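You operate a simulated robot arm through the tools that you are given. There is no shell and no other tool. Be economical: measure what you need, move in short steps, check, and stop when the job is done.

Carry out the task below with a simulated robot arm. There is one attempt and no reset: what you move stays moved.

Task
Drain the descaling bath, then refill it to between the red marks.
Fine: slide the lid open for it and shut it after; drain until the level tube is empty; shut the drain knob before filling.

Only the result counts: the job must be done as asked and must still hold three seconds after the hand-in. Knocking over, shifting, dropping, spilling or breaking anything else fails it. A push-on lid holds only when it is set on centred and level and pressed home; a screw cap is set on level and turned clockwise until tight.

Robot
A 7-joint arm with a two-finger parallel gripper, fixed in place. Base frame: the origin is at the foot of the arm, x ahead of it, y to its left, z up; the work surface is at about z = 0.704. Readings come in m, rad, newtons and seconds.
With the tool pointing down near the work surface it reaches from about 0.14 to 0.66 m from the base axis. Its first joint turns from -1.152 to 1.152 rad. Payload 2.4 kg.
Tool frame: the origin (TCP) lies between the finger pads and is the grasp point; the fingertips stand 0.03 m ahead of it; z points along the fingers, y is the line along which they close. Largest opening 0.094 m; finger width 0.028, thickness 0.01; the body of the gripper, 0.05 by 0.096 m, starts 0.055 m behind the TCP.
Orientation is told as [roll, pitch, yaw] about the base's x, y, z axes, in that order, counted from this pose: with the fingers straight down and closing along the base's y, the tool's x points along the base's -x, its y along +y and its z along -z.

Tools
- The arm moves only by the tool jog_arm. Its argument "plan" is a list that holds one entry, the list of rows, each a list of 7 numbers: the shift along the base's x, y, z in units of 250 mm (1.0 is 250 mm), then the turn, a rotation vector about the base's x, y, z in units of 45 degrees (1.0 is 45 degrees), then the gripper command, from -1 (shut) to 1 (fully open), values between in proportion. In form: [[[dx, dy, dz, rx, ry, rz, grip], ...]]. A call has 1 to 12 rows; each row is the pose to reach, as a shift and turn from the pose commanded when the call began. A call with a number of a shift or a turn outside -1 to 1 is refused whole. Each row takes 0.2 s and may step no farther than 0.05 m and 0.15 rad from the row before; otherwise, or with a gripper value out of range, the whole call is refused. Where a pose cannot be reached the arm comes as near as it can. A force on the tool above 40 N (or 10 N above the force at the start of the call, whichever is more), or a blocked arm, ends the call early, and 0.2 s more pass. The fingers move at their own pace (about 0.153 m/s each) and stop on an object; they squeeze with about 25 N. The grip force told is the motor's: it shows also when the fingers shut on nothing. Time passes only in rows, and 0.2 s behind the last, so rows that repeat a pose let the fingers close. The reply holds the time, the measured pose of the TCP, the force on the tool along the base axes, the opening and the grip force, in the units named above and with some noise.
- Cameras (640 x 400 px; columns grow to the right, rows downward): "scene" is fixed at [0.046, 0.5168, 1.4139]; the picture's right is [-0.33, -0.94, 0.00], its down [-0.79, 0.28, -0.55] and it looks along [0.52, -0.18, -0.83] (base axes); focal length 330 px, centre (320, 200). "wrist" rides on the gripper at [0.076, 0.014, -0.103] in the tool frame; the picture's right is [-0.18, 0.98, 0.00], its down [-0.75, -0.14, -0.64] and it looks along [-0.63, -0.12, 0.77] (tool axes); focal length 243 px, centre (320, 200). There is no depth. A picture from a camera that has moved, and an enlarged one, comes with that camera's place and axes in the base frame and with its lens.
- grab_frame(camera): a new picture of that camera. It takes no simulated time.
- close_up(camera, box): a new picture of the part [left, top, right, bottom] of that camera's present view, enlarged. It takes no simulated time.
- hand_in(): hands the job in; it is judged then, once.

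Go step by step. Nothing tells you positions but the pictures and the camera data: compare them with the known pose of the tool, close in by small moves and look again before you grip or let go. The budget is 120 turns and 76 pictures, counting those below and the enlarged ones. Unless the task says otherwise, let go and move clear before handing in, and close with one line.

The tools are called as a command line: name --argument value ..., lists and objects as JSON in quotes. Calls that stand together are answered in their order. jog_arm: Moves the arm, as the interface text tells. Its arguments: {"type":"object","properties":{"plan":{"type":"array"}},"required":["plan"]} The other tools are called the same way: grab_frame (camera) takes a picture; close_up (camera, box) takes an enlarged picture of a part of a camera's view; hand_in () hands the job in.

At the start:

```text
time_s: 0.0
position: [0.2679, 0.32, 1.0819]
tcp_rot: [0.0, 0.0, 0.0]
contact_force: [-0.2, 0.3, 0.4]
opening: 0.0938
grasp_force: 0.2
```

scene: 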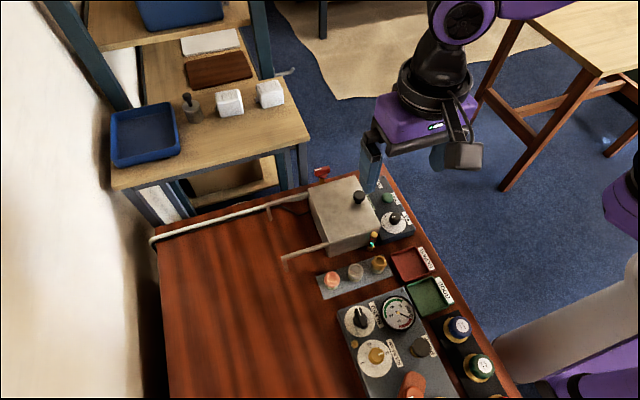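
wrist: 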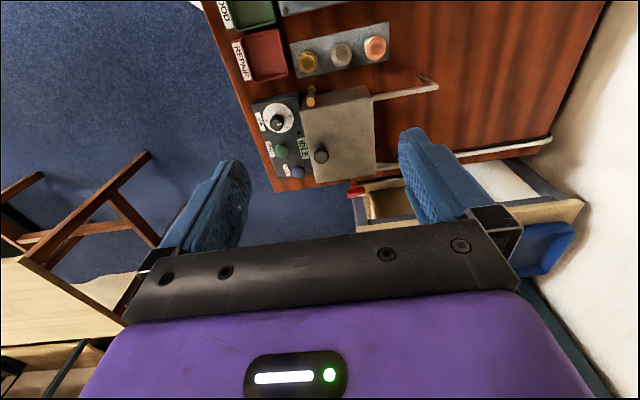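

I see a grey box with a knob on its lid next to a small control panel; that is likely the bath. I'll look closer at it first.

close_up --camera "scene" --box '[260, 150, 440, 270]'

close_up --camera "wrist" --box '[230, 70, 450, 210]'

close_up --camera "scene" --box '[310, 240, 520, 400]'

```text
3.33 times, centred on (350, 210) of scene
camera zoom: at [0.046, 0.5168, 1.4139], right [-0.33, -0.94, 0.0], down [-0.79, 0.28, -0.55], along [0.52, -0.18, -0.83], focal length 1102 px, centre (220, 167)
```

zoom: 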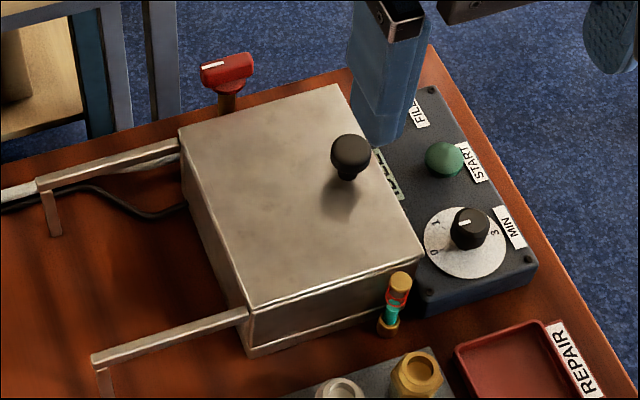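

```text
2.86 times, centred on (340, 140) of wrist
camera zoom: at [0.1935, 0.334, 1.1851], right [0.18, 0.98, 0.0], down [0.75, -0.14, 0.64], along [0.63, -0.12, -0.77], focal length 693 px, centre (263, 371)
```

zoom: 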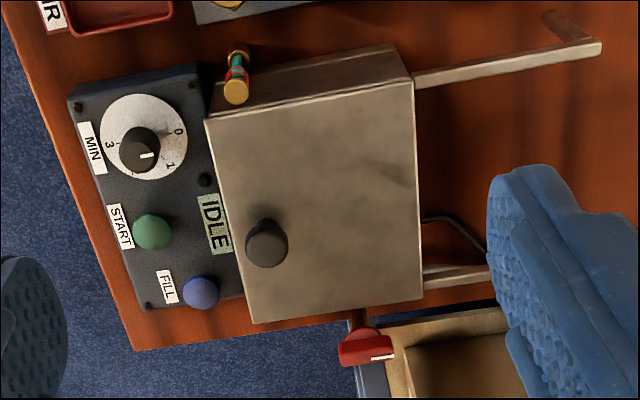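

```text
2.50 times, centred on (415, 320) of scene
camera zoom: at [0.046, 0.5168, 1.4139], right [-0.33, -0.94, 0.0], down [-0.79, 0.28, -0.55], along [0.52, -0.18, -0.83], focal length 826 px, centre (82, -100)
```

zoom: 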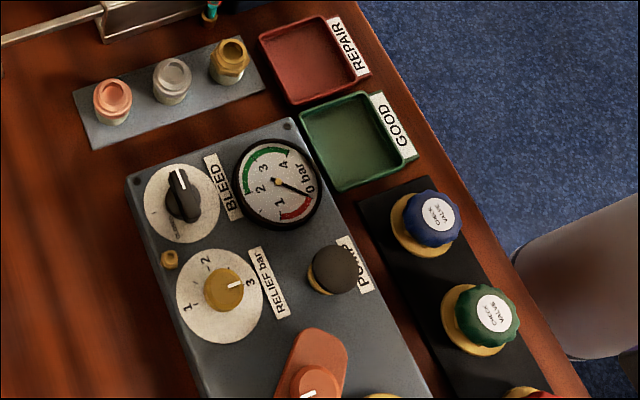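

The bath is the grey box (lid top z≈0.765, x 0.34–0.49, y 0.27–0.395), its lid knob is near (0.419, 0.293), and the red drain knob is near (0.507, 0.351, 0.79). Rails run toward +y, so the lid should slide that way. I'll move closer to look.

jog_arm --plan '[[[0.09, 0, -0.13, 0, 0, 0, 1], [0.18, 0, -0.26, 0, 0, 0, 1], [0.27, 0, -0.39, 0, 0, 0, 1], [0.36, 0, -0.5, 0, 0, 0, 1]]]'

grab_frame --camera "wrist"

close_up --camera "scene" --box '[290, 150, 380, 206]'

```text
time_s: 1.0
position: [0.3581, 0.3207, 0.958]
tcp_rot: [0.001, 0.001, 0.001]
contact_force: [0.2, 0.3, 0.0]
opening: 0.0938
grasp_force: 0.2
```

```text
70 pictures are left
camera wrist: at [0.2846, 0.3351, 1.0603], right [0.18, 0.98, 0.0], down [0.75, -0.14, 0.64], along [0.63, -0.12, -0.77], focal length 243 px, centre (320, 200)
```

wrist: 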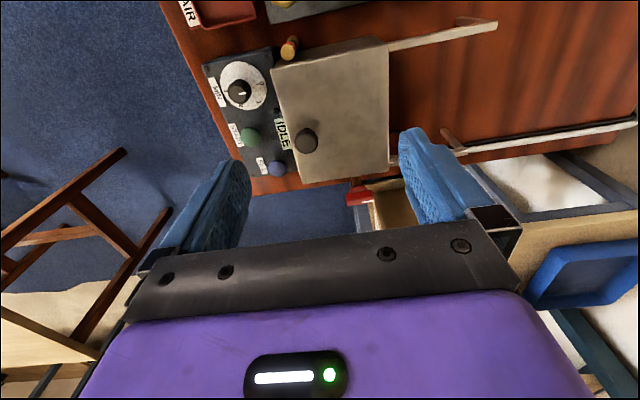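

```text
7.11 times, centred on (335, 178) of scene
camera zoom: at [0.046, 0.5168, 1.4139], right [-0.33, -0.94, 0.0], down [-0.79, 0.28, -0.55], along [0.52, -0.18, -0.83], focal length 2350 px, centre (213, 356)
```

zoom: 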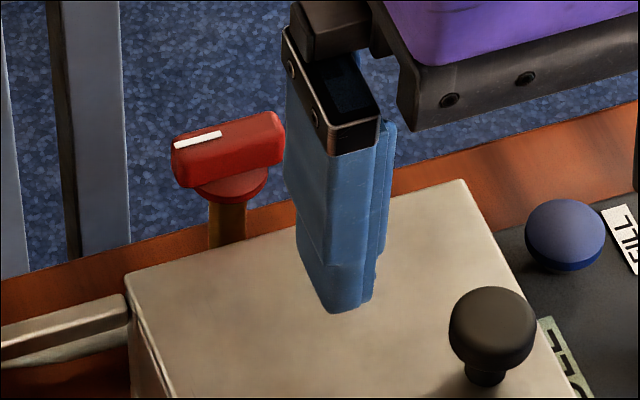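

The drain knob is a red bar handle on a vertical stem, its bar lying nearly along y. First I'll open the lid, so I'm moving above the lid knob.

jog_arm --plan '[[[0.08, -0.04, -0.13, 0, 0, 0, 0.6], [0.16, -0.08, -0.26, 0, 0, 0, 0.4], [0.24, -0.115, -0.4, 0, 0, 0, 0.4], [0.24, -0.115, -0.4, 0, 0, 0, 0.4]]]'

grab_frame --camera "wrist"

close_up --camera "scene" --box '[290, 150, 450, 250]'

```text
time_s: 2.0
position: [0.4197, 0.295, 0.8581]
tcp_rot: [0.002, 0.0, -0.001]
contact_force: [-0.3, 0.6, 0.5]
opening: 0.0657
grasp_force: 0.0
```

```text
68 pictures are left
camera wrist: at [0.3453, 0.3078, 0.9612], right [0.18, 0.98, 0.0], down [0.75, -0.14, 0.64], along [0.63, -0.12, -0.77], focal length 243 px, centre (320, 200)
```

wrist: 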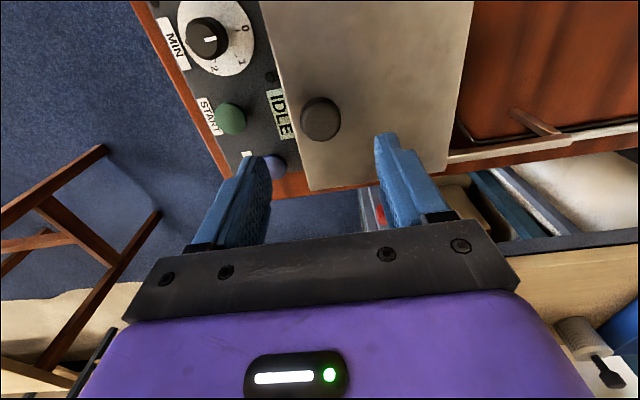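

```text
4.00 times, centred on (370, 200) of scene
camera zoom: at [0.046, 0.5168, 1.4139], right [-0.33, -0.94, 0.0], down [-0.79, 0.28, -0.55], along [0.52, -0.18, -0.83], focal length 1322 px, centre (120, 200)
```

zoom: 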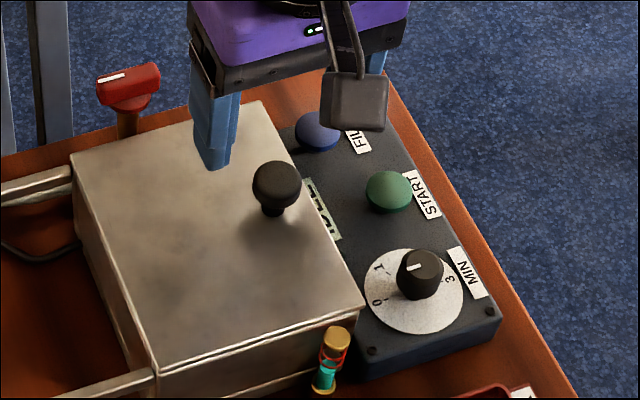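

The knob is centred between the fingers near (0.416, 0.294). I'll descend and close on it.

jog_arm --plan '[[[-0.012, -0.006, -0.11, 0, 0, 0, 0.4], [-0.012, -0.006, -0.205, 0, 0, 0, 0.4], [-0.012, -0.006, -0.205, 0, 0, 0, -0.6], [-0.012, -0.006, -0.205, 0, 0, 0, -0.6]]]'

grab_frame --camera "wrist"

close_up --camera "scene" --box '[290, 150, 450, 250]'

```text
time_s: 2.7
position: [0.4163, 0.2945, 0.8121]
tcp_rot: [0.006, -0.005, 0.0]
contact_force: [-4.0, 0.7, 13.2]
opening: 0.0381
grasp_force: 16.5
stopped in row 3: the force on the tool passed its limit (the readings are from after the stop); the commanded pose is now the measured one
```

```text
66 pictures are left
camera wrist: at [0.3415, 0.3078, 0.9148], right [0.18, 0.98, 0.01], down [0.75, -0.14, 0.64], along [0.64, -0.11, -0.76], focal length 243 px, centre (320, 200)
```

wrist: 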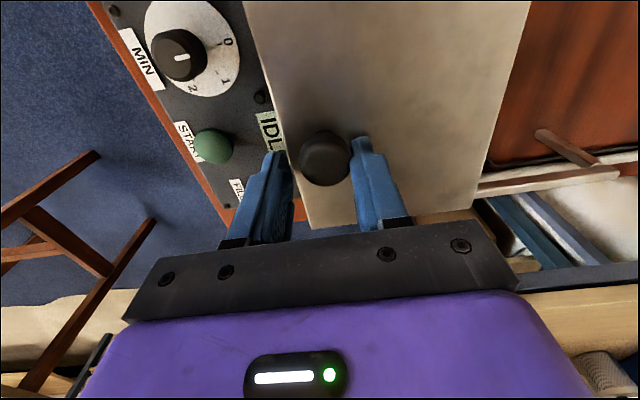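

```text
4.00 times, centred on (370, 200) of scene
camera zoom: at [0.0457, 0.5167, 1.414], right [-0.33, -0.94, 0.0], down [-0.79, 0.28, -0.55], along [0.52, -0.18, -0.83], focal length 1322 px, centre (120, 200)
```

zoom: 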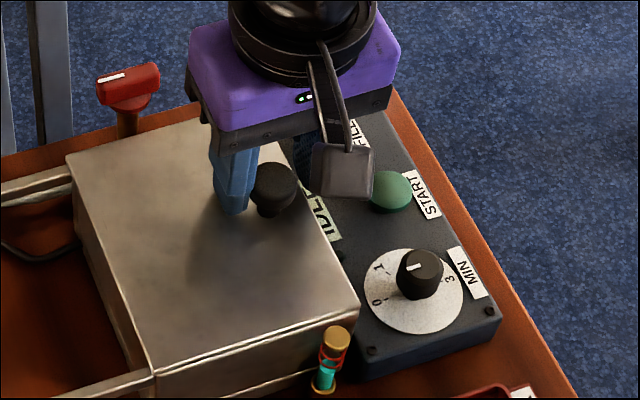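

The fingertips touched the lid at about z=0.782, so it is higher than I estimated. I'll rise a few millimetres and close there.

jog_arm --plan '[[[0, 0, 0.02, 0, 0, 0, 0], [0, 0, 0.02, 0, 0, 0, -0.6], [0, 0, 0.02, 0, 0, 0, -0.6]]]'

```text
time_s: 3.5
position: [0.4167, 0.2965, 0.8163]
tcp_rot: [0.007, -0.006, 0.007]
contact_force: [0.5, 16.5, -14.0]
opening: 0.026
grasp_force: 44.9
```

The knob is gripped (about 26 mm wide). I'll relieve the lift and slide toward +y in small steps.

jog_arm --plan '[[[0, 0, -0.012, 0, 0, 0, -0.6], [0, 0.03, -0.012, 0, 0, 0, -0.6], [0, 0.06, -0.012, 0, 0, 0, -0.6], [0, 0.1, -0.012, 0, 0, 0, -0.6]]]'

grab_frame --camera "scene"

```text
time_s: 4.0
position: [0.4169, 0.2975, 0.8147]
tcp_rot: [0.004, -0.005, 0.003]
contact_force: [-3.6, 0.5, 8.6]
opening: 0.0261
grasp_force: 44.7
stopped in row 2: the force on the tool passed its limit (the readings are from after the stop); the commanded pose is now the measured one
```

```text
64 pictures are left
```

scene: 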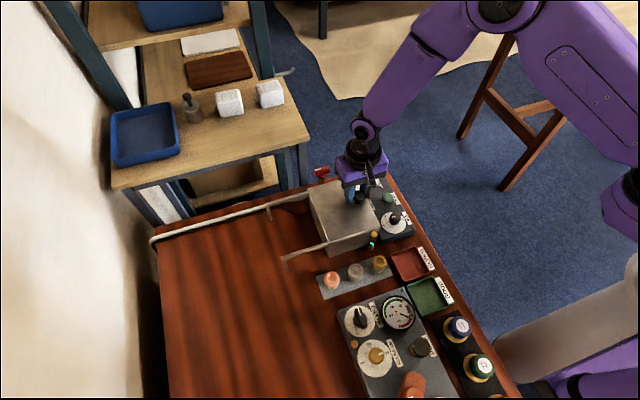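

The load has settled and the grip holds. I'll try sliding in y only.

jog_arm --plan '[[[0, 0.015, 0, 0, 0, 0, -0.6], [0, 0.03, 0, 0, 0, 0, -0.6], [0, 0.045, 0, 0, 0, 0, -0.6], [0, 0.06, 0, 0, 0, 0, -0.6]]]'

```text
time_s: 5.0
position: [0.416, 0.3123, 0.8158]
tcp_rot: [0.003, 0.0, 0.003]
contact_force: [-10.8, -0.5, 13.2]
opening: 0.026
grasp_force: 44.9
```

The lid slides with the arm. I'll continue, easing off the side and vertical loads a little.

jog_arm --plan '[[[-0.006, 0.03, 0.004, 0, 0, 0, -0.6], [-0.006, 0.06, 0.004, 0, 0, 0, -0.6], [-0.006, 0.09, 0.004, 0, 0, 0, -0.6], [-0.006, 0.12, 0.004, 0, 0, 0, -0.6]]]'

close_up --camera "scene" --box '[270, 150, 430, 250]'

```text
time_s: 6.0
position: [0.4171, 0.343, 0.8161]
tcp_rot: [0.005, -0.003, 0.0]
contact_force: [1.7, -0.7, -9.5]
opening: 0.026
grasp_force: 44.8
```

```text
4.00 times, centred on (350, 200) of scene
camera zoom: at [0.0461, 0.5169, 1.4139], right [-0.33, -0.94, 0.0], down [-0.79, 0.28, -0.55], along [0.52, -0.18, -0.83], focal length 1322 px, centre (200, 200)
```

zoom: 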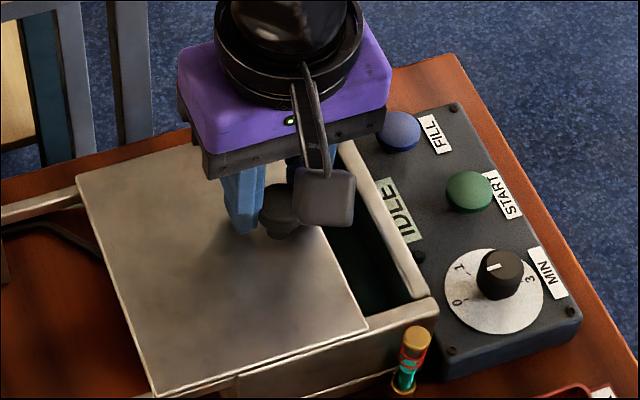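

The lid is opening well, with no obstacle on the way. I'll slide it further.

jog_arm --plan '[[[0, 0.04, -0.002, 0, 0, 0, -0.6], [0, 0.08, -0.002, 0, 0, 0, -0.6], [0, 0.12, -0.002, 0, 0, 0, -0.6], [0, 0.16, -0.002, 0, 0, 0, -0.6], [0, 0.2, -0.002, 0, 0, 0, -0.6], [0, 0.24, -0.002, 0, 0, 0, -0.6], [0, 0.28, -0.002, 0, 0, 0, -0.6], [0, 0.32, -0.002, 0, 0, 0, -0.6]]]'

close_up --camera "scene" --box '[270, 150, 430, 250]'

```text
time_s: 7.6
position: [0.4173, 0.4018, 0.8165]
tcp_rot: [-0.014, 0.006, -0.001]
contact_force: [-4.8, -6.7, 12.4]
opening: 0.026
grasp_force: 44.7
stopped in row 7: the force on the tool passed its limit (the readings are from after the stop); the commanded pose is now the measured one
```

```text
4.00 times, centred on (350, 200) of scene
camera zoom: at [0.0457, 0.5165, 1.4141], right [-0.33, -0.94, 0.0], down [-0.79, 0.28, -0.55], along [0.52, -0.18, -0.83], focal length 1322 px, centre (200, 200)
```

zoom: 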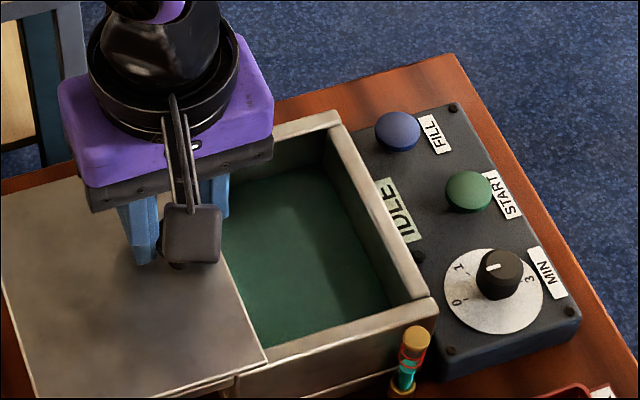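

The lid has reached its end stop, open by about 105 mm. I'll release, rise clear and move toward the drain knob.

jog_arm --plan '[[[0, 0, 0, 0, 0, 0, 0.3], [0, 0, 0, 0, 0, 0, 0.3], [0, 0, 0.15, 0, 0, 0, 0.3], [0, 0, 0.3, 0, 0, 0, 0.3], [0, 0, 0.45, 0, 0, 0, 0.3]]]'

close_up --camera "scene" --box '[270, 150, 430, 250]'

close_up --camera "scene" --box '[350, 220, 398, 250]'

grab_frame --camera "wrist"

```text
time_s: 8.8
position: [0.4162, 0.402, 0.9272]
tcp_rot: [-0.011, 0.004, 0.0]
contact_force: [-1.0, 0.2, -0.5]
opening: 0.0612
grasp_force: 0.0
```

```text
4.00 times, centred on (350, 200) of scene
camera zoom: at [0.046, 0.5168, 1.4139], right [-0.33, -0.94, 0.0], down [-0.79, 0.28, -0.55], along [0.52, -0.18, -0.83], focal length 1322 px, centre (200, 200)
```

zoom: 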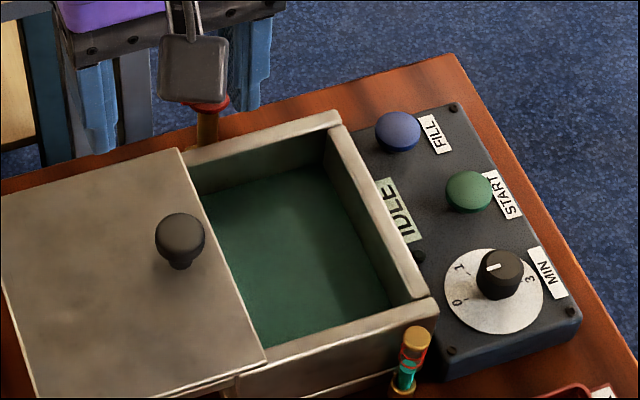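

```text
13.33 times, centred on (374, 235) of scene
camera zoom: at [0.046, 0.5168, 1.4139], right [-0.33, -0.94, 0.0], down [-0.79, 0.28, -0.55], along [0.52, -0.18, -0.83], focal length 4407 px, centre (-400, -267)
```

zoom: 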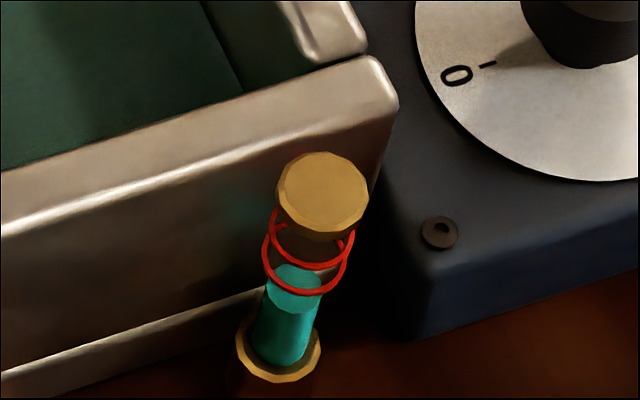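

```text
59 pictures are left
camera wrist: at [0.3423, 0.4164, 1.0311], right [0.18, 0.98, -0.01], down [0.76, -0.14, 0.64], along [0.63, -0.13, -0.77], focal length 243 px, centre (320, 200)
```

wrist: 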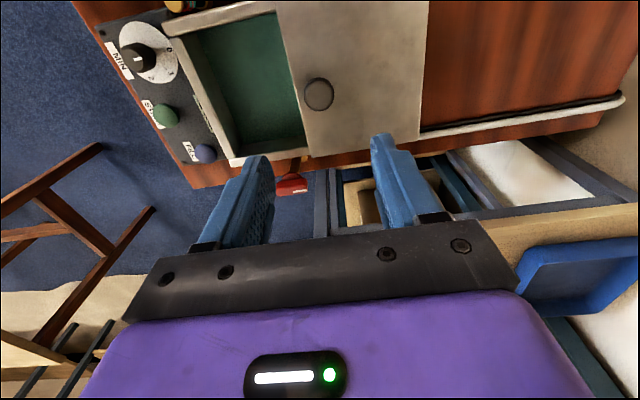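

The bath is open and its tube is nearly at the lower red ring. The drain handle's bar lies along y at about (0.505, 0.350), so I'll turn the gripper +90° to grip across the bar, first half of the turn while moving over it.

jog_arm --plan '[[[0.06, -0.035, 0, 0, 0, 0.1667, 0.2], [0.12, -0.07, 0, 0, 0, 0.3333, 0.2], [0.18, -0.105, 0, 0, 0, 0.5, 0.2], [0.24, -0.14, 0, 0, 0, 0.6667, 0.2], [0.3, -0.175, 0, 0, 0, 0.8333, 0.2], [0.356, -0.208, 0, 0, 0, 1, 0.2]]]'

jog_arm --plan '[[[0, 0, 0, 0, 0, 0.1667, 0], [0, 0, 0, 0, 0, 0.3333, 0], [0, 0, 0, 0, 0, 0.5, 0], [0, 0, 0, 0, 0, 0.6667, 0], [0, 0, 0, 0, 0, 0.8333, 0], [0, 0, 0, 0, 0, 1, 0]]]'

grab_frame --camera "wrist"

close_up --camera "scene" --box '[270, 110, 430, 210]'

```text
time_s: 10.2
position: [0.5069, 0.3517, 0.9277]
tcp_rot: [-0.007, 0.006, 0.786]
contact_force: [0.2, 0.8, -0.5]
opening: 0.0563
grasp_force: 0.0
```

```text
time_s: 11.6
position: [0.5054, 0.3507, 0.9271]
tcp_rot: [-0.009, 0.005, 1.572]
contact_force: [0.2, -0.4, -0.3]
opening: 0.0468
grasp_force: 0.1
```

```text
58 pictures are left
camera wrist: at [0.4926, 0.2746, 1.0307], right [-0.98, 0.18, -0.01], down [0.13, 0.76, 0.64], along [0.12, 0.63, -0.77], focal length 243 px, centre (320, 200)
```

wrist: 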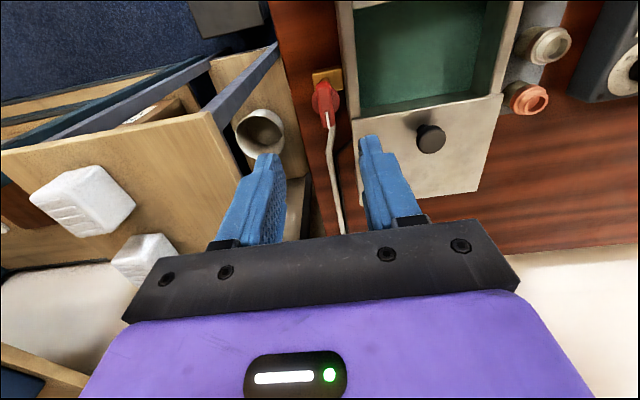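

```text
4.00 times, centred on (350, 160) of scene
camera zoom: at [0.046, 0.5168, 1.4139], right [-0.33, -0.94, 0.0], down [-0.79, 0.28, -0.55], along [0.52, -0.18, -0.83], focal length 1322 px, centre (200, 360)
```

zoom: 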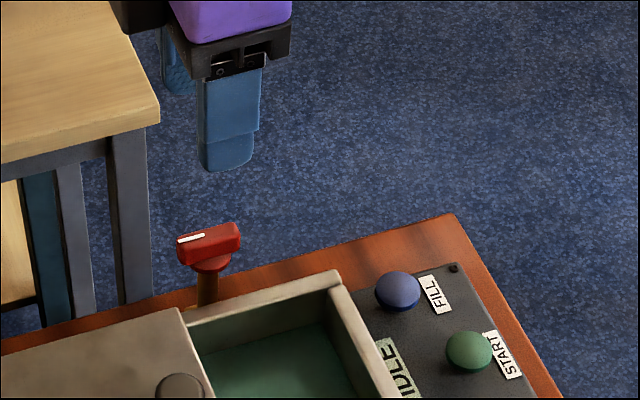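

The gripper is turned and sits above the handle. I'll zoom in to centre it.

close_up --camera "wrist" --box '[270, 50, 390, 125]'

```text
5.33 times, centred on (330, 88) of wrist
camera zoom: at [0.4926, 0.2746, 1.0307], right [-0.98, 0.18, -0.01], down [0.13, 0.76, 0.64], along [0.12, 0.63, -0.77], focal length 1294 px, centre (267, 800)
```

zoom: 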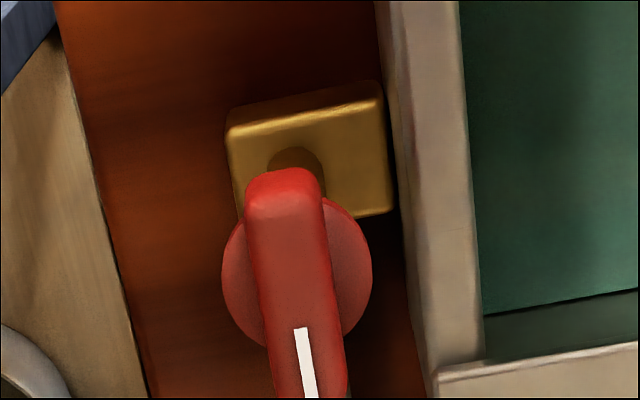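

The handle's axis is at about (0.503, 0.350), directly under the gripper. I'll descend over it.

jog_arm --plan '[[[-0.006, 0, -0.14, 0, 0, 0, 0], [-0.006, 0, -0.28, 0, 0, 0, 0], [-0.006, 0, -0.36, 0, 0, 0, 0], [-0.006, 0, -0.4, 0, 0, 0, 0]]]'

close_up --camera "scene" --box '[290, 140, 370, 190]'

grab_frame --camera "wrist"

```text
time_s: 12.6
position: [0.5036, 0.3514, 0.8267]
tcp_rot: [-0.012, 0.006, 1.57]
contact_force: [-0.5, -0.2, 0.0]
opening: 0.047
grasp_force: 0.1
```

```text
8.00 times, centred on (330, 165) of scene
camera zoom: at [0.046, 0.5168, 1.4139], right [-0.33, -0.94, 0.0], down [-0.79, 0.28, -0.55], along [0.52, -0.18, -0.83], focal length 2644 px, centre (240, 480)
```

zoom: 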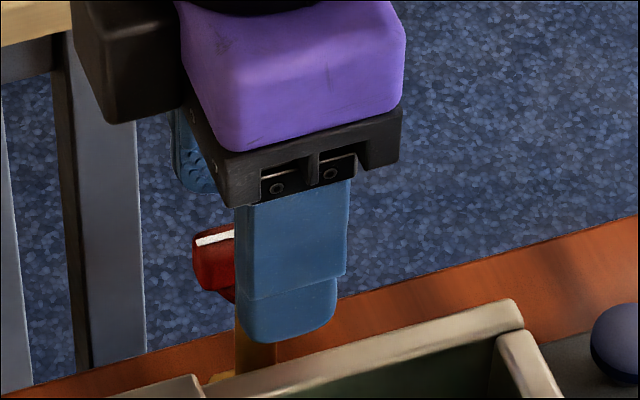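

```text
54 pictures are left
camera wrist: at [0.4904, 0.2749, 0.9303], right [-0.98, 0.19, -0.01], down [0.14, 0.76, 0.64], along [0.13, 0.63, -0.77], focal length 243 px, centre (320, 200)
```

wrist: 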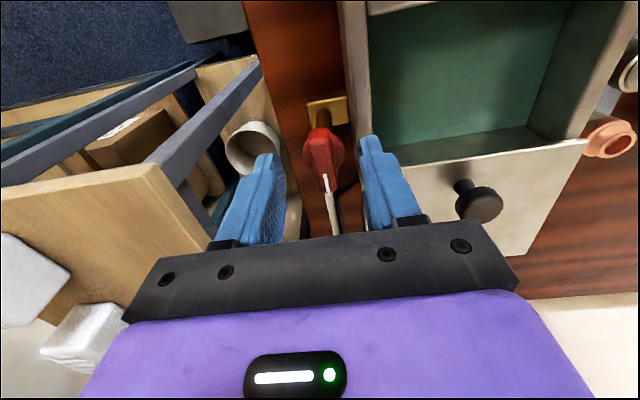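

The bar is between the fingers, with the tips about halfway down it. I'll lower 7 mm more and close.

jog_arm --plan '[[[0, 0, -0.014, 0, 0, 0, 0], [0, 0, -0.028, 0, 0, 0, 0], [0, 0, -0.028, 0, 0, 0, -0.4], [0, 0, -0.028, 0, 0, 0, -0.9], [0, 0, -0.028, 0, 0, 0, -0.9]]]'

grab_frame --camera "wrist"

```text
time_s: 13.8
position: [0.5021, 0.3499, 0.8205]
tcp_rot: [-0.005, 0.009, 1.572]
contact_force: [-16.3, -1.7, 4.4]
opening: 0.0267
grasp_force: 44.9
```

```text
53 pictures are left
camera wrist: at [0.4888, 0.2754, 0.9235], right [-0.98, 0.18, -0.01], down [0.14, 0.76, 0.64], along [0.12, 0.62, -0.77], focal length 243 px, centre (320, 200)
```

wrist: 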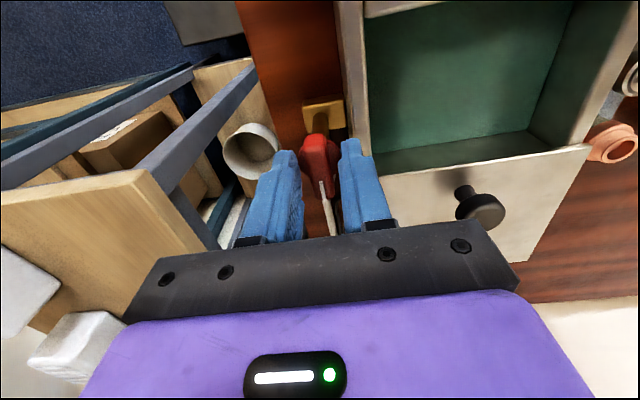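

At 26.7 mm the fingers hold the disc below the bar, not the bar. I'll open, rise 8 mm, shift slightly in −x and grip the bar itself.

jog_arm --plan '[[[0, 0, 0, 0, 0, 0, -0.2], [-0.004, 0, 0.016, 0, 0, 0, -0.2], [-0.004, 0, 0.032, 0, 0, 0, -0.2], [-0.004, 0, 0.032, 0, 0, 0, -0.9], [-0.004, 0, 0.032, 0, 0, 0, -0.9], [-0.004, 0, 0.032, 0, 0, 0, -0.9]]]'

close_up --camera "wrist" --box '[240, 90, 400, 190]'

```text
time_s: 15.2
position: [0.5023, 0.3514, 0.8282]
tcp_rot: [-0.009, 0.009, 1.571]
contact_force: [-12.9, -2.4, 7.6]
opening: 0.0125
grasp_force: 45.2
```

```text
4.00 times, centred on (320, 140) of wrist
camera zoom: at [0.4885, 0.2754, 0.9315], right [-0.98, 0.18, -0.01], down [0.14, 0.76, 0.64], along [0.12, 0.63, -0.77], focal length 970 px, centre (320, 440)
```

zoom: 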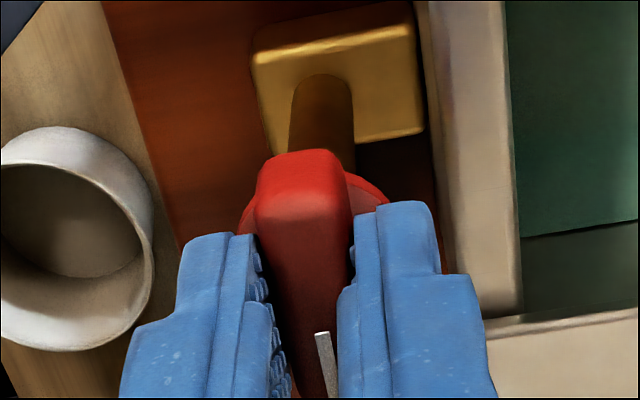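

The bar is gripped at 12.5 mm. I'll try turning counter-clockwise a little and see whether it follows.

jog_arm --plan '[[[0, 0, 0, 0, 0, 0.12, -0.9], [0, 0, 0, 0, 0, 0.24, -0.9], [0, 0, 0, 0, 0, 0.36, -0.9], [0, 0, 0, 0, 0, 0.48, -0.9]]]'

close_up --camera "wrist" --box '[240, 90, 400, 190]'

close_up --camera "scene" --box '[350, 220, 398, 250]'

```text
time_s: 16.2
position: [0.5011, 0.3548, 0.8286]
tcp_rot: [-0.009, 0.001, 1.947]
contact_force: [-18.2, 12.1, -0.7]
opening: 0.0236
grasp_force: 44.5
```

```text
4.00 times, centred on (320, 140) of wrist
camera zoom: at [0.5167, 0.2769, 0.9309], right [-0.98, -0.19, -0.01], down [-0.15, 0.75, 0.64], along [-0.11, 0.63, -0.77], focal length 970 px, centre (320, 440)
```

zoom: 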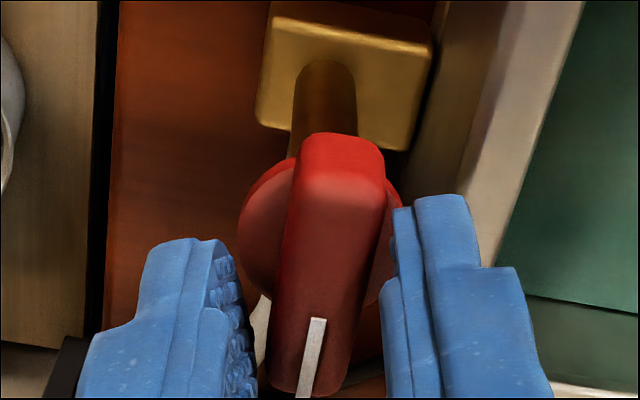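

```text
13.33 times, centred on (374, 235) of scene
camera zoom: at [0.0455, 0.5171, 1.4138], right [-0.33, -0.94, 0.0], down [-0.79, 0.28, -0.55], along [0.52, -0.18, -0.83], focal length 4407 px, centre (-400, -267)
```

zoom: 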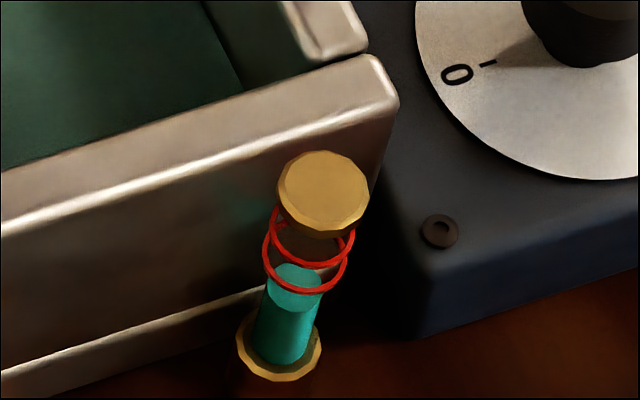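

The handle held still and wedged the fingers apart, so counter-clockwise is against its stop and it must open clockwise. I'll turn back first.

jog_arm --plan '[[[0, 0, 0, 0, 0, -0.12, -0.9], [0, -0.004, 0, 0, 0, -0.24, -0.9], [0, -0.008, 0, 0, 0, -0.36, -0.9], [0, -0.012, 0, 0, 0, -0.48, -0.9], [0, -0.012, 0, 0, 0, -0.48, -0.9]]]'

close_up --camera "wrist" --box '[240, 90, 400, 190]'

```text
time_s: 17.4
position: [0.5028, 0.3514, 0.8288]
tcp_rot: [-0.009, 0.003, 1.573]
contact_force: [-14.1, 16.3, -10.7]
opening: 0.0128
grasp_force: 45.1
```

```text
4.00 times, centred on (320, 140) of wrist
camera zoom: at [0.4883, 0.2741, 0.9309], right [-0.98, 0.18, -0.01], down [0.13, 0.76, 0.64], along [0.12, 0.63, -0.77], focal length 970 px, centre (320, 440)
```

zoom: 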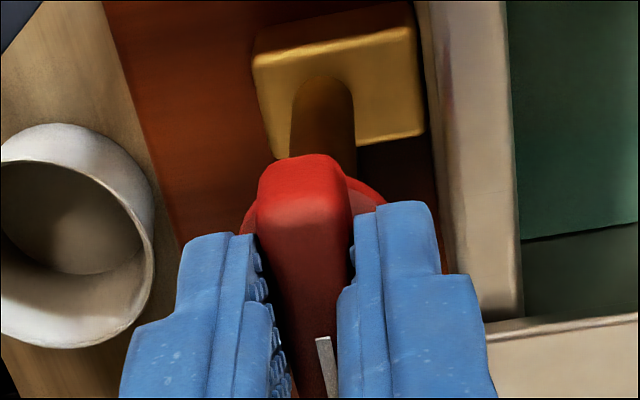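

The grip is square again. I'll turn clockwise by 45° in small steps.

jog_arm --plan '[[[-0.004, 0.014, 0, 0, 0, -0.15, -0.9], [-0.004, 0.014, 0, 0, 0, -0.3, -0.9], [-0.004, 0.014, 0, 0, 0, -0.45, -0.9], [-0.004, 0.014, 0, 0, 0, -0.6, -0.9]]]'

close_up --camera "wrist" --box '[240, 90, 400, 190]'

close_up --camera "scene" --box '[350, 220, 398, 250]'

```text
time_s: 18.4
position: [0.5034, 0.3511, 0.828]
tcp_rot: [-0.008, 0.008, 1.095]
contact_force: [-15.6, 3.9, -5.1]
opening: 0.0128
grasp_force: 45.1
```

```text
4.00 times, centred on (320, 140) of wrist
camera zoom: at [0.4555, 0.2899, 0.9314], right [-0.79, 0.61, -0.01], down [0.47, 0.61, 0.64], along [0.4, 0.5, -0.77], focal length 970 px, centre (320, 440)
```

zoom: 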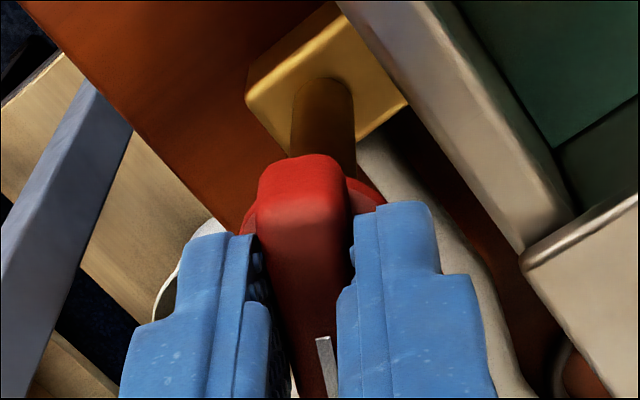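

```text
13.33 times, centred on (374, 235) of scene
camera zoom: at [0.0457, 0.5169, 1.4139], right [-0.33, -0.94, 0.0], down [-0.79, 0.28, -0.55], along [0.52, -0.18, -0.83], focal length 4407 px, centre (-400, -267)
```

zoom: 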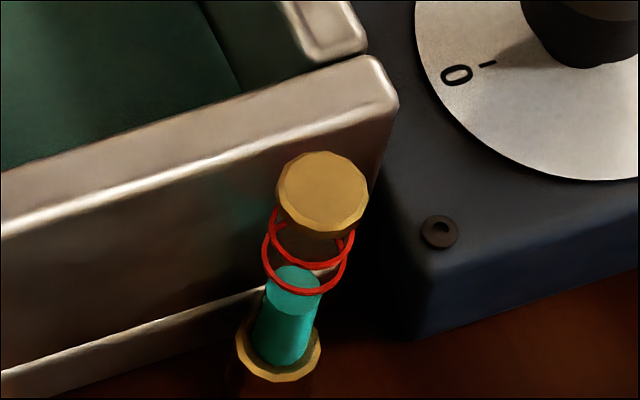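

The handle follows clockwise. I'll continue turning.

jog_arm --plan '[[[-0.006, 0, 0, 0, 0, -0.16, -0.9], [-0.006, 0, 0, 0, 0, -0.32, -0.9], [-0.006, 0, 0, 0, 0, -0.48, -0.9], [-0.006, 0, 0, 0, 0, -0.64, -0.9], [-0.006, 0, 0, 0, 0, -0.8, -0.9], [-0.006, 0, 0, 0, 0, -0.96, -0.9]]]'

close_up --camera "wrist" --box '[240, 90, 400, 190]'

close_up --camera "scene" --box '[350, 220, 398, 250]'

```text
time_s: 19.8
position: [0.5023, 0.3508, 0.8278]
tcp_rot: [-0.008, 0.003, 0.34]
contact_force: [-2.2, -1.0, -13.1]
opening: 0.0127
grasp_force: 45.1
```

```text
4.00 times, centred on (320, 140) of wrist
camera zoom: at [0.4269, 0.3392, 0.9311], right [-0.15, 0.99, -0.01], down [0.76, 0.13, 0.64], along [0.63, 0.09, -0.77], focal length 970 px, centre (320, 440)
```

zoom: 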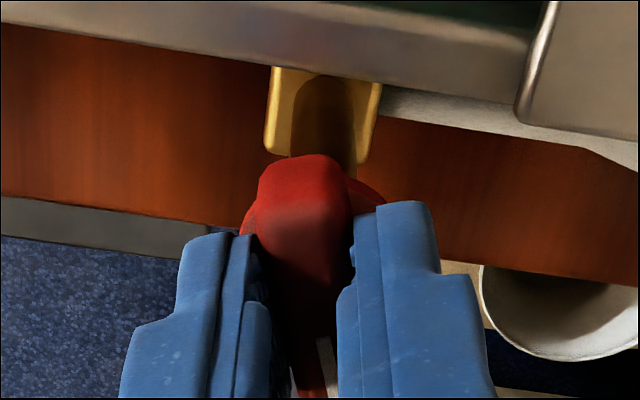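

```text
13.33 times, centred on (374, 235) of scene
camera zoom: at [0.0461, 0.5169, 1.4139], right [-0.33, -0.94, 0.0], down [-0.79, 0.28, -0.55], along [0.52, -0.18, -0.83], focal length 4407 px, centre (-400, -267)
```

zoom: 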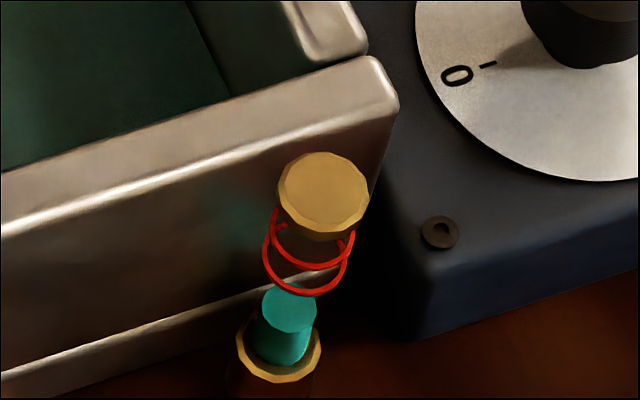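

The level has started falling; the drain is open. I'll hold here and wait.

jog_arm --plan '[[[0, 0, 0, 0, 0, -0.1, -0.9], [0, 0, 0, 0, 0, -0.2, -0.9], [0, 0, 0, 0, 0, -0.2, -0.9], [0, 0, 0, 0, 0, -0.2, -0.9], [0, 0, 0, 0, 0, -0.2, -0.9], [0, 0, 0, 0, 0, -0.2, -0.9], [0, 0, 0, 0, 0, -0.2, -0.9], [0, 0, 0, 0, 0, -0.2, -0.9], [0, 0, 0, 0, 0, -0.2, -0.9], [0, 0, 0, 0, 0, -0.2, -0.9], [0, 0, 0, 0, 0, -0.2, -0.9], [0, 0, 0, 0, 0, -0.2, -0.9]]]'

close_up --camera "scene" --box '[350, 220, 398, 250]'

```text
time_s: 22.4
position: [0.5013, 0.3511, 0.8289]
tcp_rot: [-0.008, 0.006, 0.186]
contact_force: [11.0, -5.8, -9.3]
opening: 0.0129
grasp_force: 45.3
```

```text
13.33 times, centred on (374, 235) of scene
camera zoom: at [0.0464, 0.5168, 1.4139], right [-0.33, -0.94, 0.0], down [-0.79, 0.28, -0.55], along [0.52, -0.18, -0.84], focal length 4407 px, centre (-400, -267)
```

zoom: 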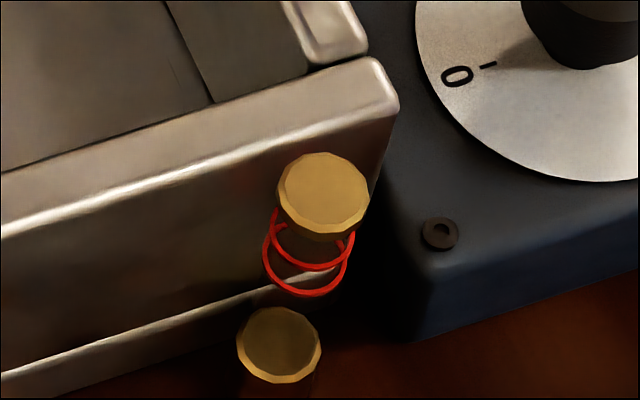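

The tube is empty and the bath floor is dry. I'll wait a second more and turn the handle back counter-clockwise.

jog_arm --plan '[[[0, 0, 0, 0, 0, 0, -0.9], [0, 0, 0, 0, 0, 0, -0.9], [0, 0, 0, 0, 0, 0, -0.9], [0, 0, 0, 0, 0, 0.15, -0.9], [0, 0, 0, 0, 0, 0.3, -0.9], [0, 0, 0, 0, 0, 0.45, -0.9], [0, 0, 0, 0, 0, 0.6, -0.9], [0, 0, 0, 0, 0, 0.75, -0.9], [0, 0, 0, 0, 0, 0.9, -0.9]]]'

jog_arm --plan '[[[0, 0, 0, 0, 0, 0.15, -0.9], [0, 0, 0, 0, 0, 0.3, -0.9], [0, 0, 0, 0, 0, 0.45, -0.9], [0, 0, 0, 0, 0, 0.6, -0.9], [0, 0, 0, 0, 0, 0.75, -0.9], [0, 0, 0, 0, 0, 0.9, -0.9]]]'

close_up --camera "wrist" --box '[240, 90, 400, 190]'

```text
time_s: 24.4
position: [0.5016, 0.3504, 0.8285]
tcp_rot: [-0.01, 0.006, 0.895]
contact_force: [13.3, -11.1, -10.2]
opening: 0.013
grasp_force: 45.1
```

```text
time_s: 25.8
position: [0.5014, 0.3504, 0.8283]
tcp_rot: [-0.008, 0.006, 1.595]
contact_force: [12.0, -10.5, -2.9]
opening: 0.0131
grasp_force: 45.1
```

```text
4.00 times, centred on (320, 140) of wrist
camera zoom: at [0.4901, 0.274, 0.9313], right [-0.99, 0.16, -0.01], down [0.12, 0.76, 0.64], along [0.11, 0.63, -0.77], focal length 970 px, centre (320, 440)
```

zoom: 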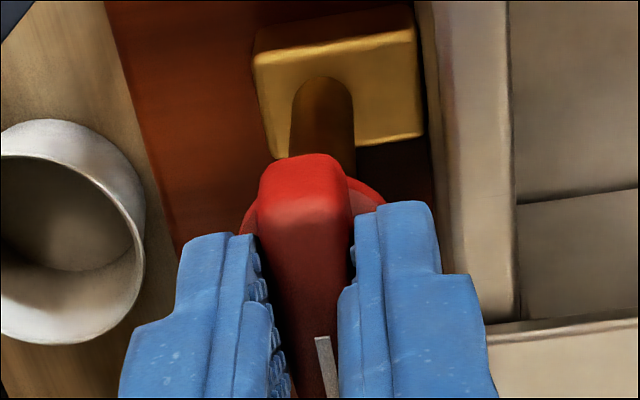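

The handle is back at its closed stop. I'll release and rise, then check it.

jog_arm --plan '[[[0, 0, 0, 0, 0, 0.05, -0.9], [0, 0, 0, 0, 0, 0.0, 0], [0, 0, 0, 0, 0, 0.0, 0], [0, 0, 0.1, 0, 0, 0, 0], [0, 0, 0.25, 0, 0, 0, 0], [0, 0, 0.4, 0, 0, 0, 0]]]'

close_up --camera "wrist" --box '[270, 50, 390, 125]'

close_up --camera "scene" --box '[290, 150, 450, 250]'

```text
time_s: 27.2
position: [0.4991, 0.3495, 0.9291]
tcp_rot: [-0.01, 0.004, 1.603]
contact_force: [0.2, -0.4, 0.5]
opening: 0.0472
grasp_force: 0.1
```

```text
5.33 times, centred on (330, 88) of wrist
camera zoom: at [0.4883, 0.2728, 1.0328], right [-0.99, 0.15, -0.01], down [0.11, 0.76, 0.64], along [0.11, 0.63, -0.77], focal length 1294 px, centre (267, 800)
```

zoom: 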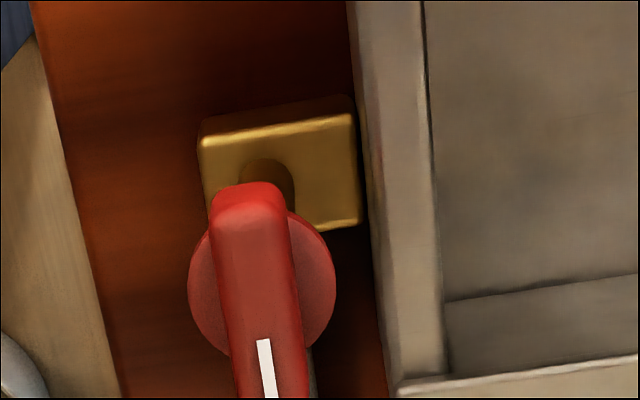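

```text
4.00 times, centred on (370, 200) of scene
camera zoom: at [0.046, 0.5168, 1.4139], right [-0.33, -0.94, 0.0], down [-0.79, 0.28, -0.55], along [0.52, -0.18, -0.83], focal length 1322 px, centre (120, 200)
```

zoom: 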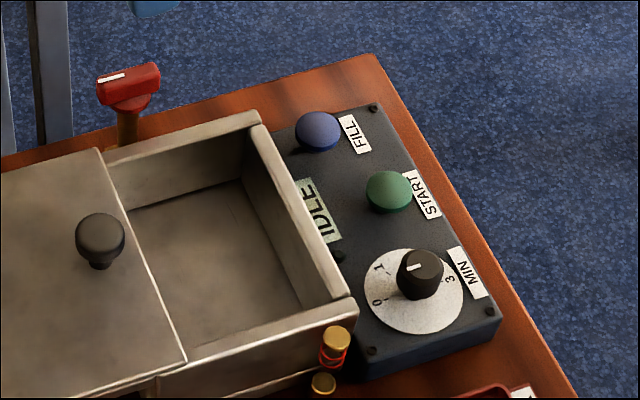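

The drain is shut and the tube is empty. I'll rotate the gripper back, close it, and move over the blue FILL button.

jog_arm --plan '[[[0, -0.04, 0, 0, 0, -0.1667, 0], [0, -0.08, 0, 0, 0, -0.3333, -0.5], [0, -0.12, 0, 0, 0, -0.5, -1], [-0.01, -0.16, 0, 0, 0, -0.6667, -1], [-0.02, -0.2, 0, 0, 0, -0.8333, -1], [-0.04, -0.24, 0, 0, 0, -1, -1]]]'

jog_arm --plan '[[[0, -0.04, 0, 0, 0, -0.1667, -1], [0, -0.08, 0, 0, 0, -0.3333, -1], [0, -0.12, 0, 0, 0, -0.5, -1], [0, -0.16, -0.04, 0, 0, -0.6667, -1], [0, -0.2, -0.08, 0, 0, -0.8333, -1], [0, -0.24, -0.12, 0, 0, -1, -1]]]'

grab_frame --camera "wrist"

close_up --camera "scene" --box '[310, 130, 470, 230]'

```text
time_s: 28.6
position: [0.4928, 0.2897, 0.9292]
tcp_rot: [-0.01, 0.006, 0.814]
contact_force: [-1.1, -0.3, 0.0]
opening: 0.0001
grasp_force: 24.9
```

```text
time_s: 30.0
position: [0.4921, 0.2303, 0.8973]
tcp_rot: [-0.007, 0.006, 0.028]
contact_force: [0.6, 0.5, -0.2]
opening: 0.0
grasp_force: 24.6
```

```text
40 pictures are left
camera wrist: at [0.417, 0.2428, 1.0005], right [0.16, 0.99, -0.01], down [0.76, -0.11, 0.64], along [0.63, -0.11, -0.77], focal length 243 px, centre (320, 200)
```

wrist: 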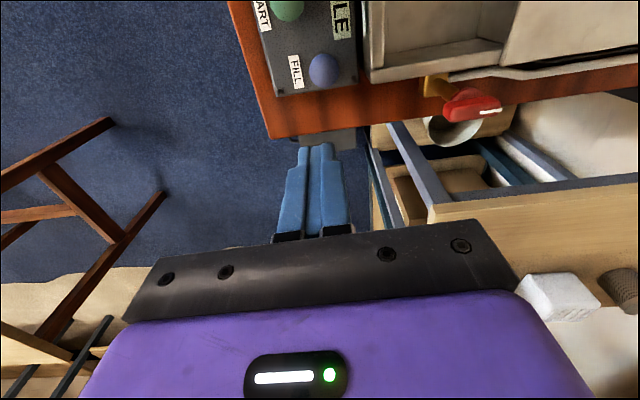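

```text
4.00 times, centred on (390, 180) of scene
camera zoom: at [0.046, 0.5168, 1.4139], right [-0.33, -0.94, 0.0], down [-0.79, 0.28, -0.55], along [0.52, -0.18, -0.83], focal length 1322 px, centre (40, 280)
```

zoom: 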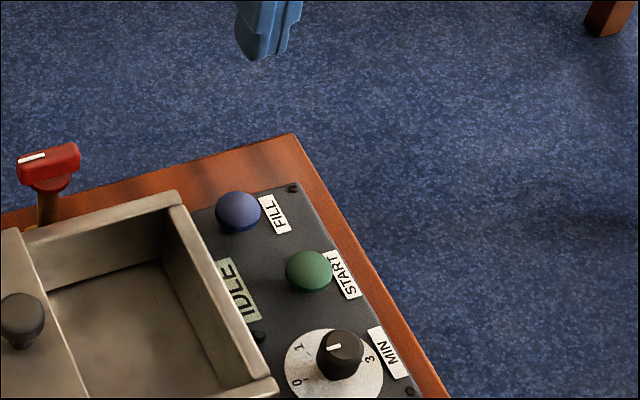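

The FILL button works out near (0.470, 0.235), z≈0.75. I'll position closed fingertips above it.

jog_arm --plan '[[[-0.04, 0.01, -0.12, 0, 0, 0, -1], [-0.088, 0.02, -0.24, 0, 0, 0, -1], [-0.088, 0.02, -0.31, 0, 0, 0, -1]]]'

close_up --camera "wrist" --box '[240, 60, 400, 160]'

close_up --camera "scene" --box '[310, 130, 470, 230]'

```text
time_s: 30.8
position: [0.4676, 0.2349, 0.8211]
tcp_rot: [-0.009, 0.006, 0.032]
contact_force: [-0.7, -0.7, 0.2]
opening: 0.0002
grasp_force: 25.3
```

```text
4.00 times, centred on (320, 110) of wrist
camera zoom: at [0.394, 0.2477, 0.9232], right [0.15, 0.99, -0.01], down [0.76, -0.11, 0.64], along [0.63, -0.11, -0.77], focal length 970 px, centre (320, 560)
```

zoom: 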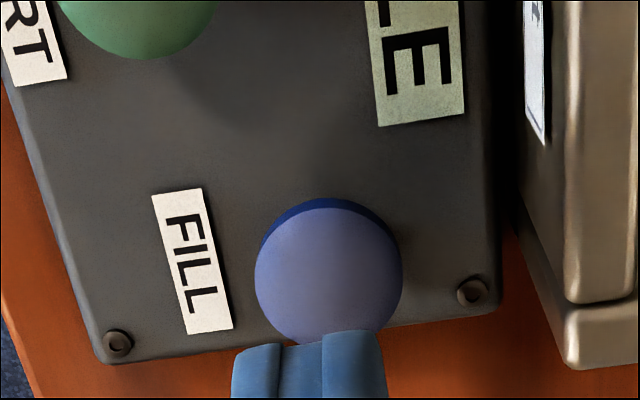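

```text
4.00 times, centred on (390, 180) of scene
camera zoom: at [0.046, 0.5168, 1.4139], right [-0.33, -0.94, 0.0], down [-0.79, 0.28, -0.55], along [0.52, -0.18, -0.83], focal length 1322 px, centre (40, 280)
```

zoom: 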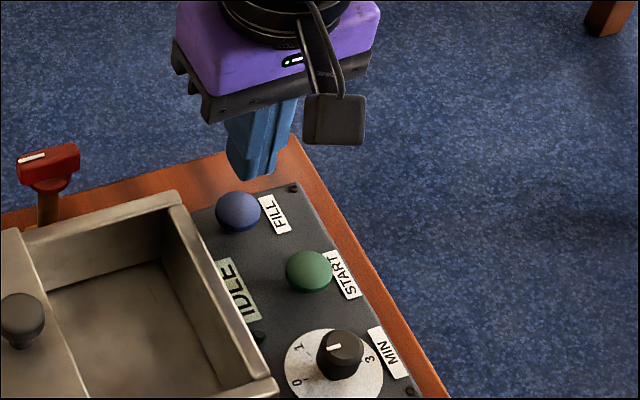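

The fingertips are right above the button. I'll come down until the first touch.

jog_arm --plan '[[[0, 0.002, -0.08, 0, 0, 0, -1], [0, 0.002, -0.12, 0, 0, 0, -1], [0, 0.002, -0.14, 0, 0, 0, -1]]]'

close_up --camera "scene" --box '[340, 170, 420, 250]'

```text
time_s: 31.6
position: [0.4689, 0.2358, 0.7852]
tcp_rot: [-0.01, 0.005, 0.033]
contact_force: [-0.1, 0.5, 0.3]
opening: 0.0002
grasp_force: 24.6
```

```text
5.00 times, centred on (380, 210) of scene
camera zoom: at [0.046, 0.5168, 1.4139], right [-0.33, -0.94, 0.0], down [-0.79, 0.28, -0.55], along [0.52, -0.18, -0.83], focal length 1653 px, centre (20, 150)
```

zoom: 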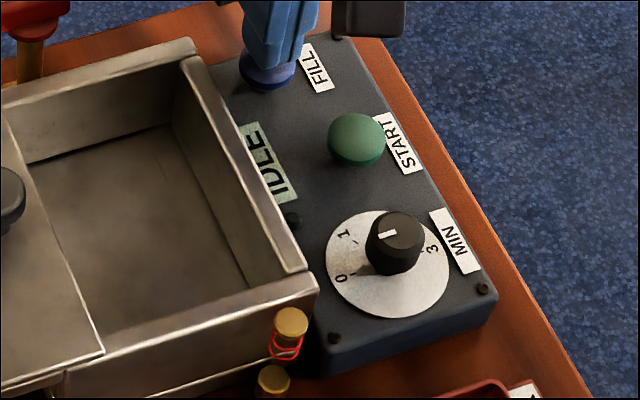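

Just above contact, no force yet. I'll press a few millimetres and see.

jog_arm --plan '[[[0, 0, -0.02, 0, 0, 0, -1], [0, 0, -0.032, 0, 0, 0, -1]]]'

close_up --camera "scene" --box '[340, 170, 420, 250]'

```text
time_s: 32.2
position: [0.4687, 0.2355, 0.7781]
tcp_rot: [-0.01, 0.006, 0.03]
contact_force: [-0.9, -1.1, 2.8]
opening: 0.0001
grasp_force: 25.0
```

```text
5.00 times, centred on (380, 210) of scene
camera zoom: at [0.0459, 0.5168, 1.4139], right [-0.33, -0.94, 0.0], down [-0.79, 0.28, -0.55], along [0.52, -0.18, -0.83], focal length 1653 px, centre (20, 150)
```

zoom: 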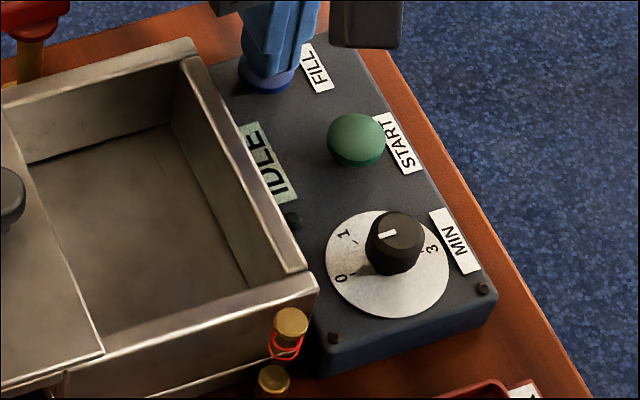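

Touching with about 3 N and nothing has filled yet. I'll press a bit deeper.

jog_arm --plan '[[[0, 0, -0.012, 0, 0, 0, -1], [0, 0, -0.02, 0, 0, 0, -1]]]'

close_up --camera "scene" --box '[340, 170, 420, 250]'

```text
time_s: 32.8
position: [0.4691, 0.2358, 0.7733]
tcp_rot: [-0.01, 0.005, 0.03]
contact_force: [-5.5, -4.4, 14.1]
opening: 0.0002
grasp_force: 25.2
```

```text
5.00 times, centred on (380, 210) of scene
camera zoom: at [0.0456, 0.5166, 1.414], right [-0.33, -0.94, 0.0], down [-0.79, 0.28, -0.55], along [0.52, -0.18, -0.83], focal length 1653 px, centre (20, 150)
```

zoom: 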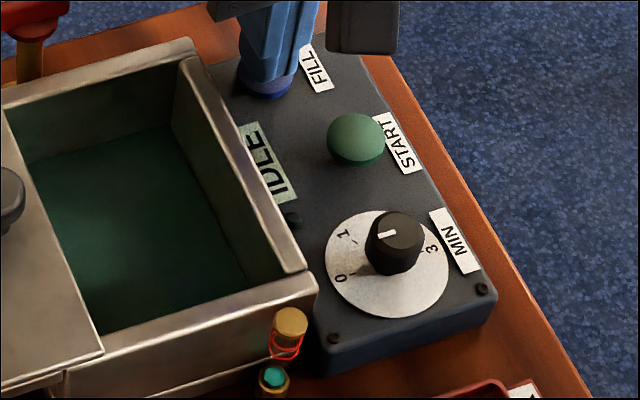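

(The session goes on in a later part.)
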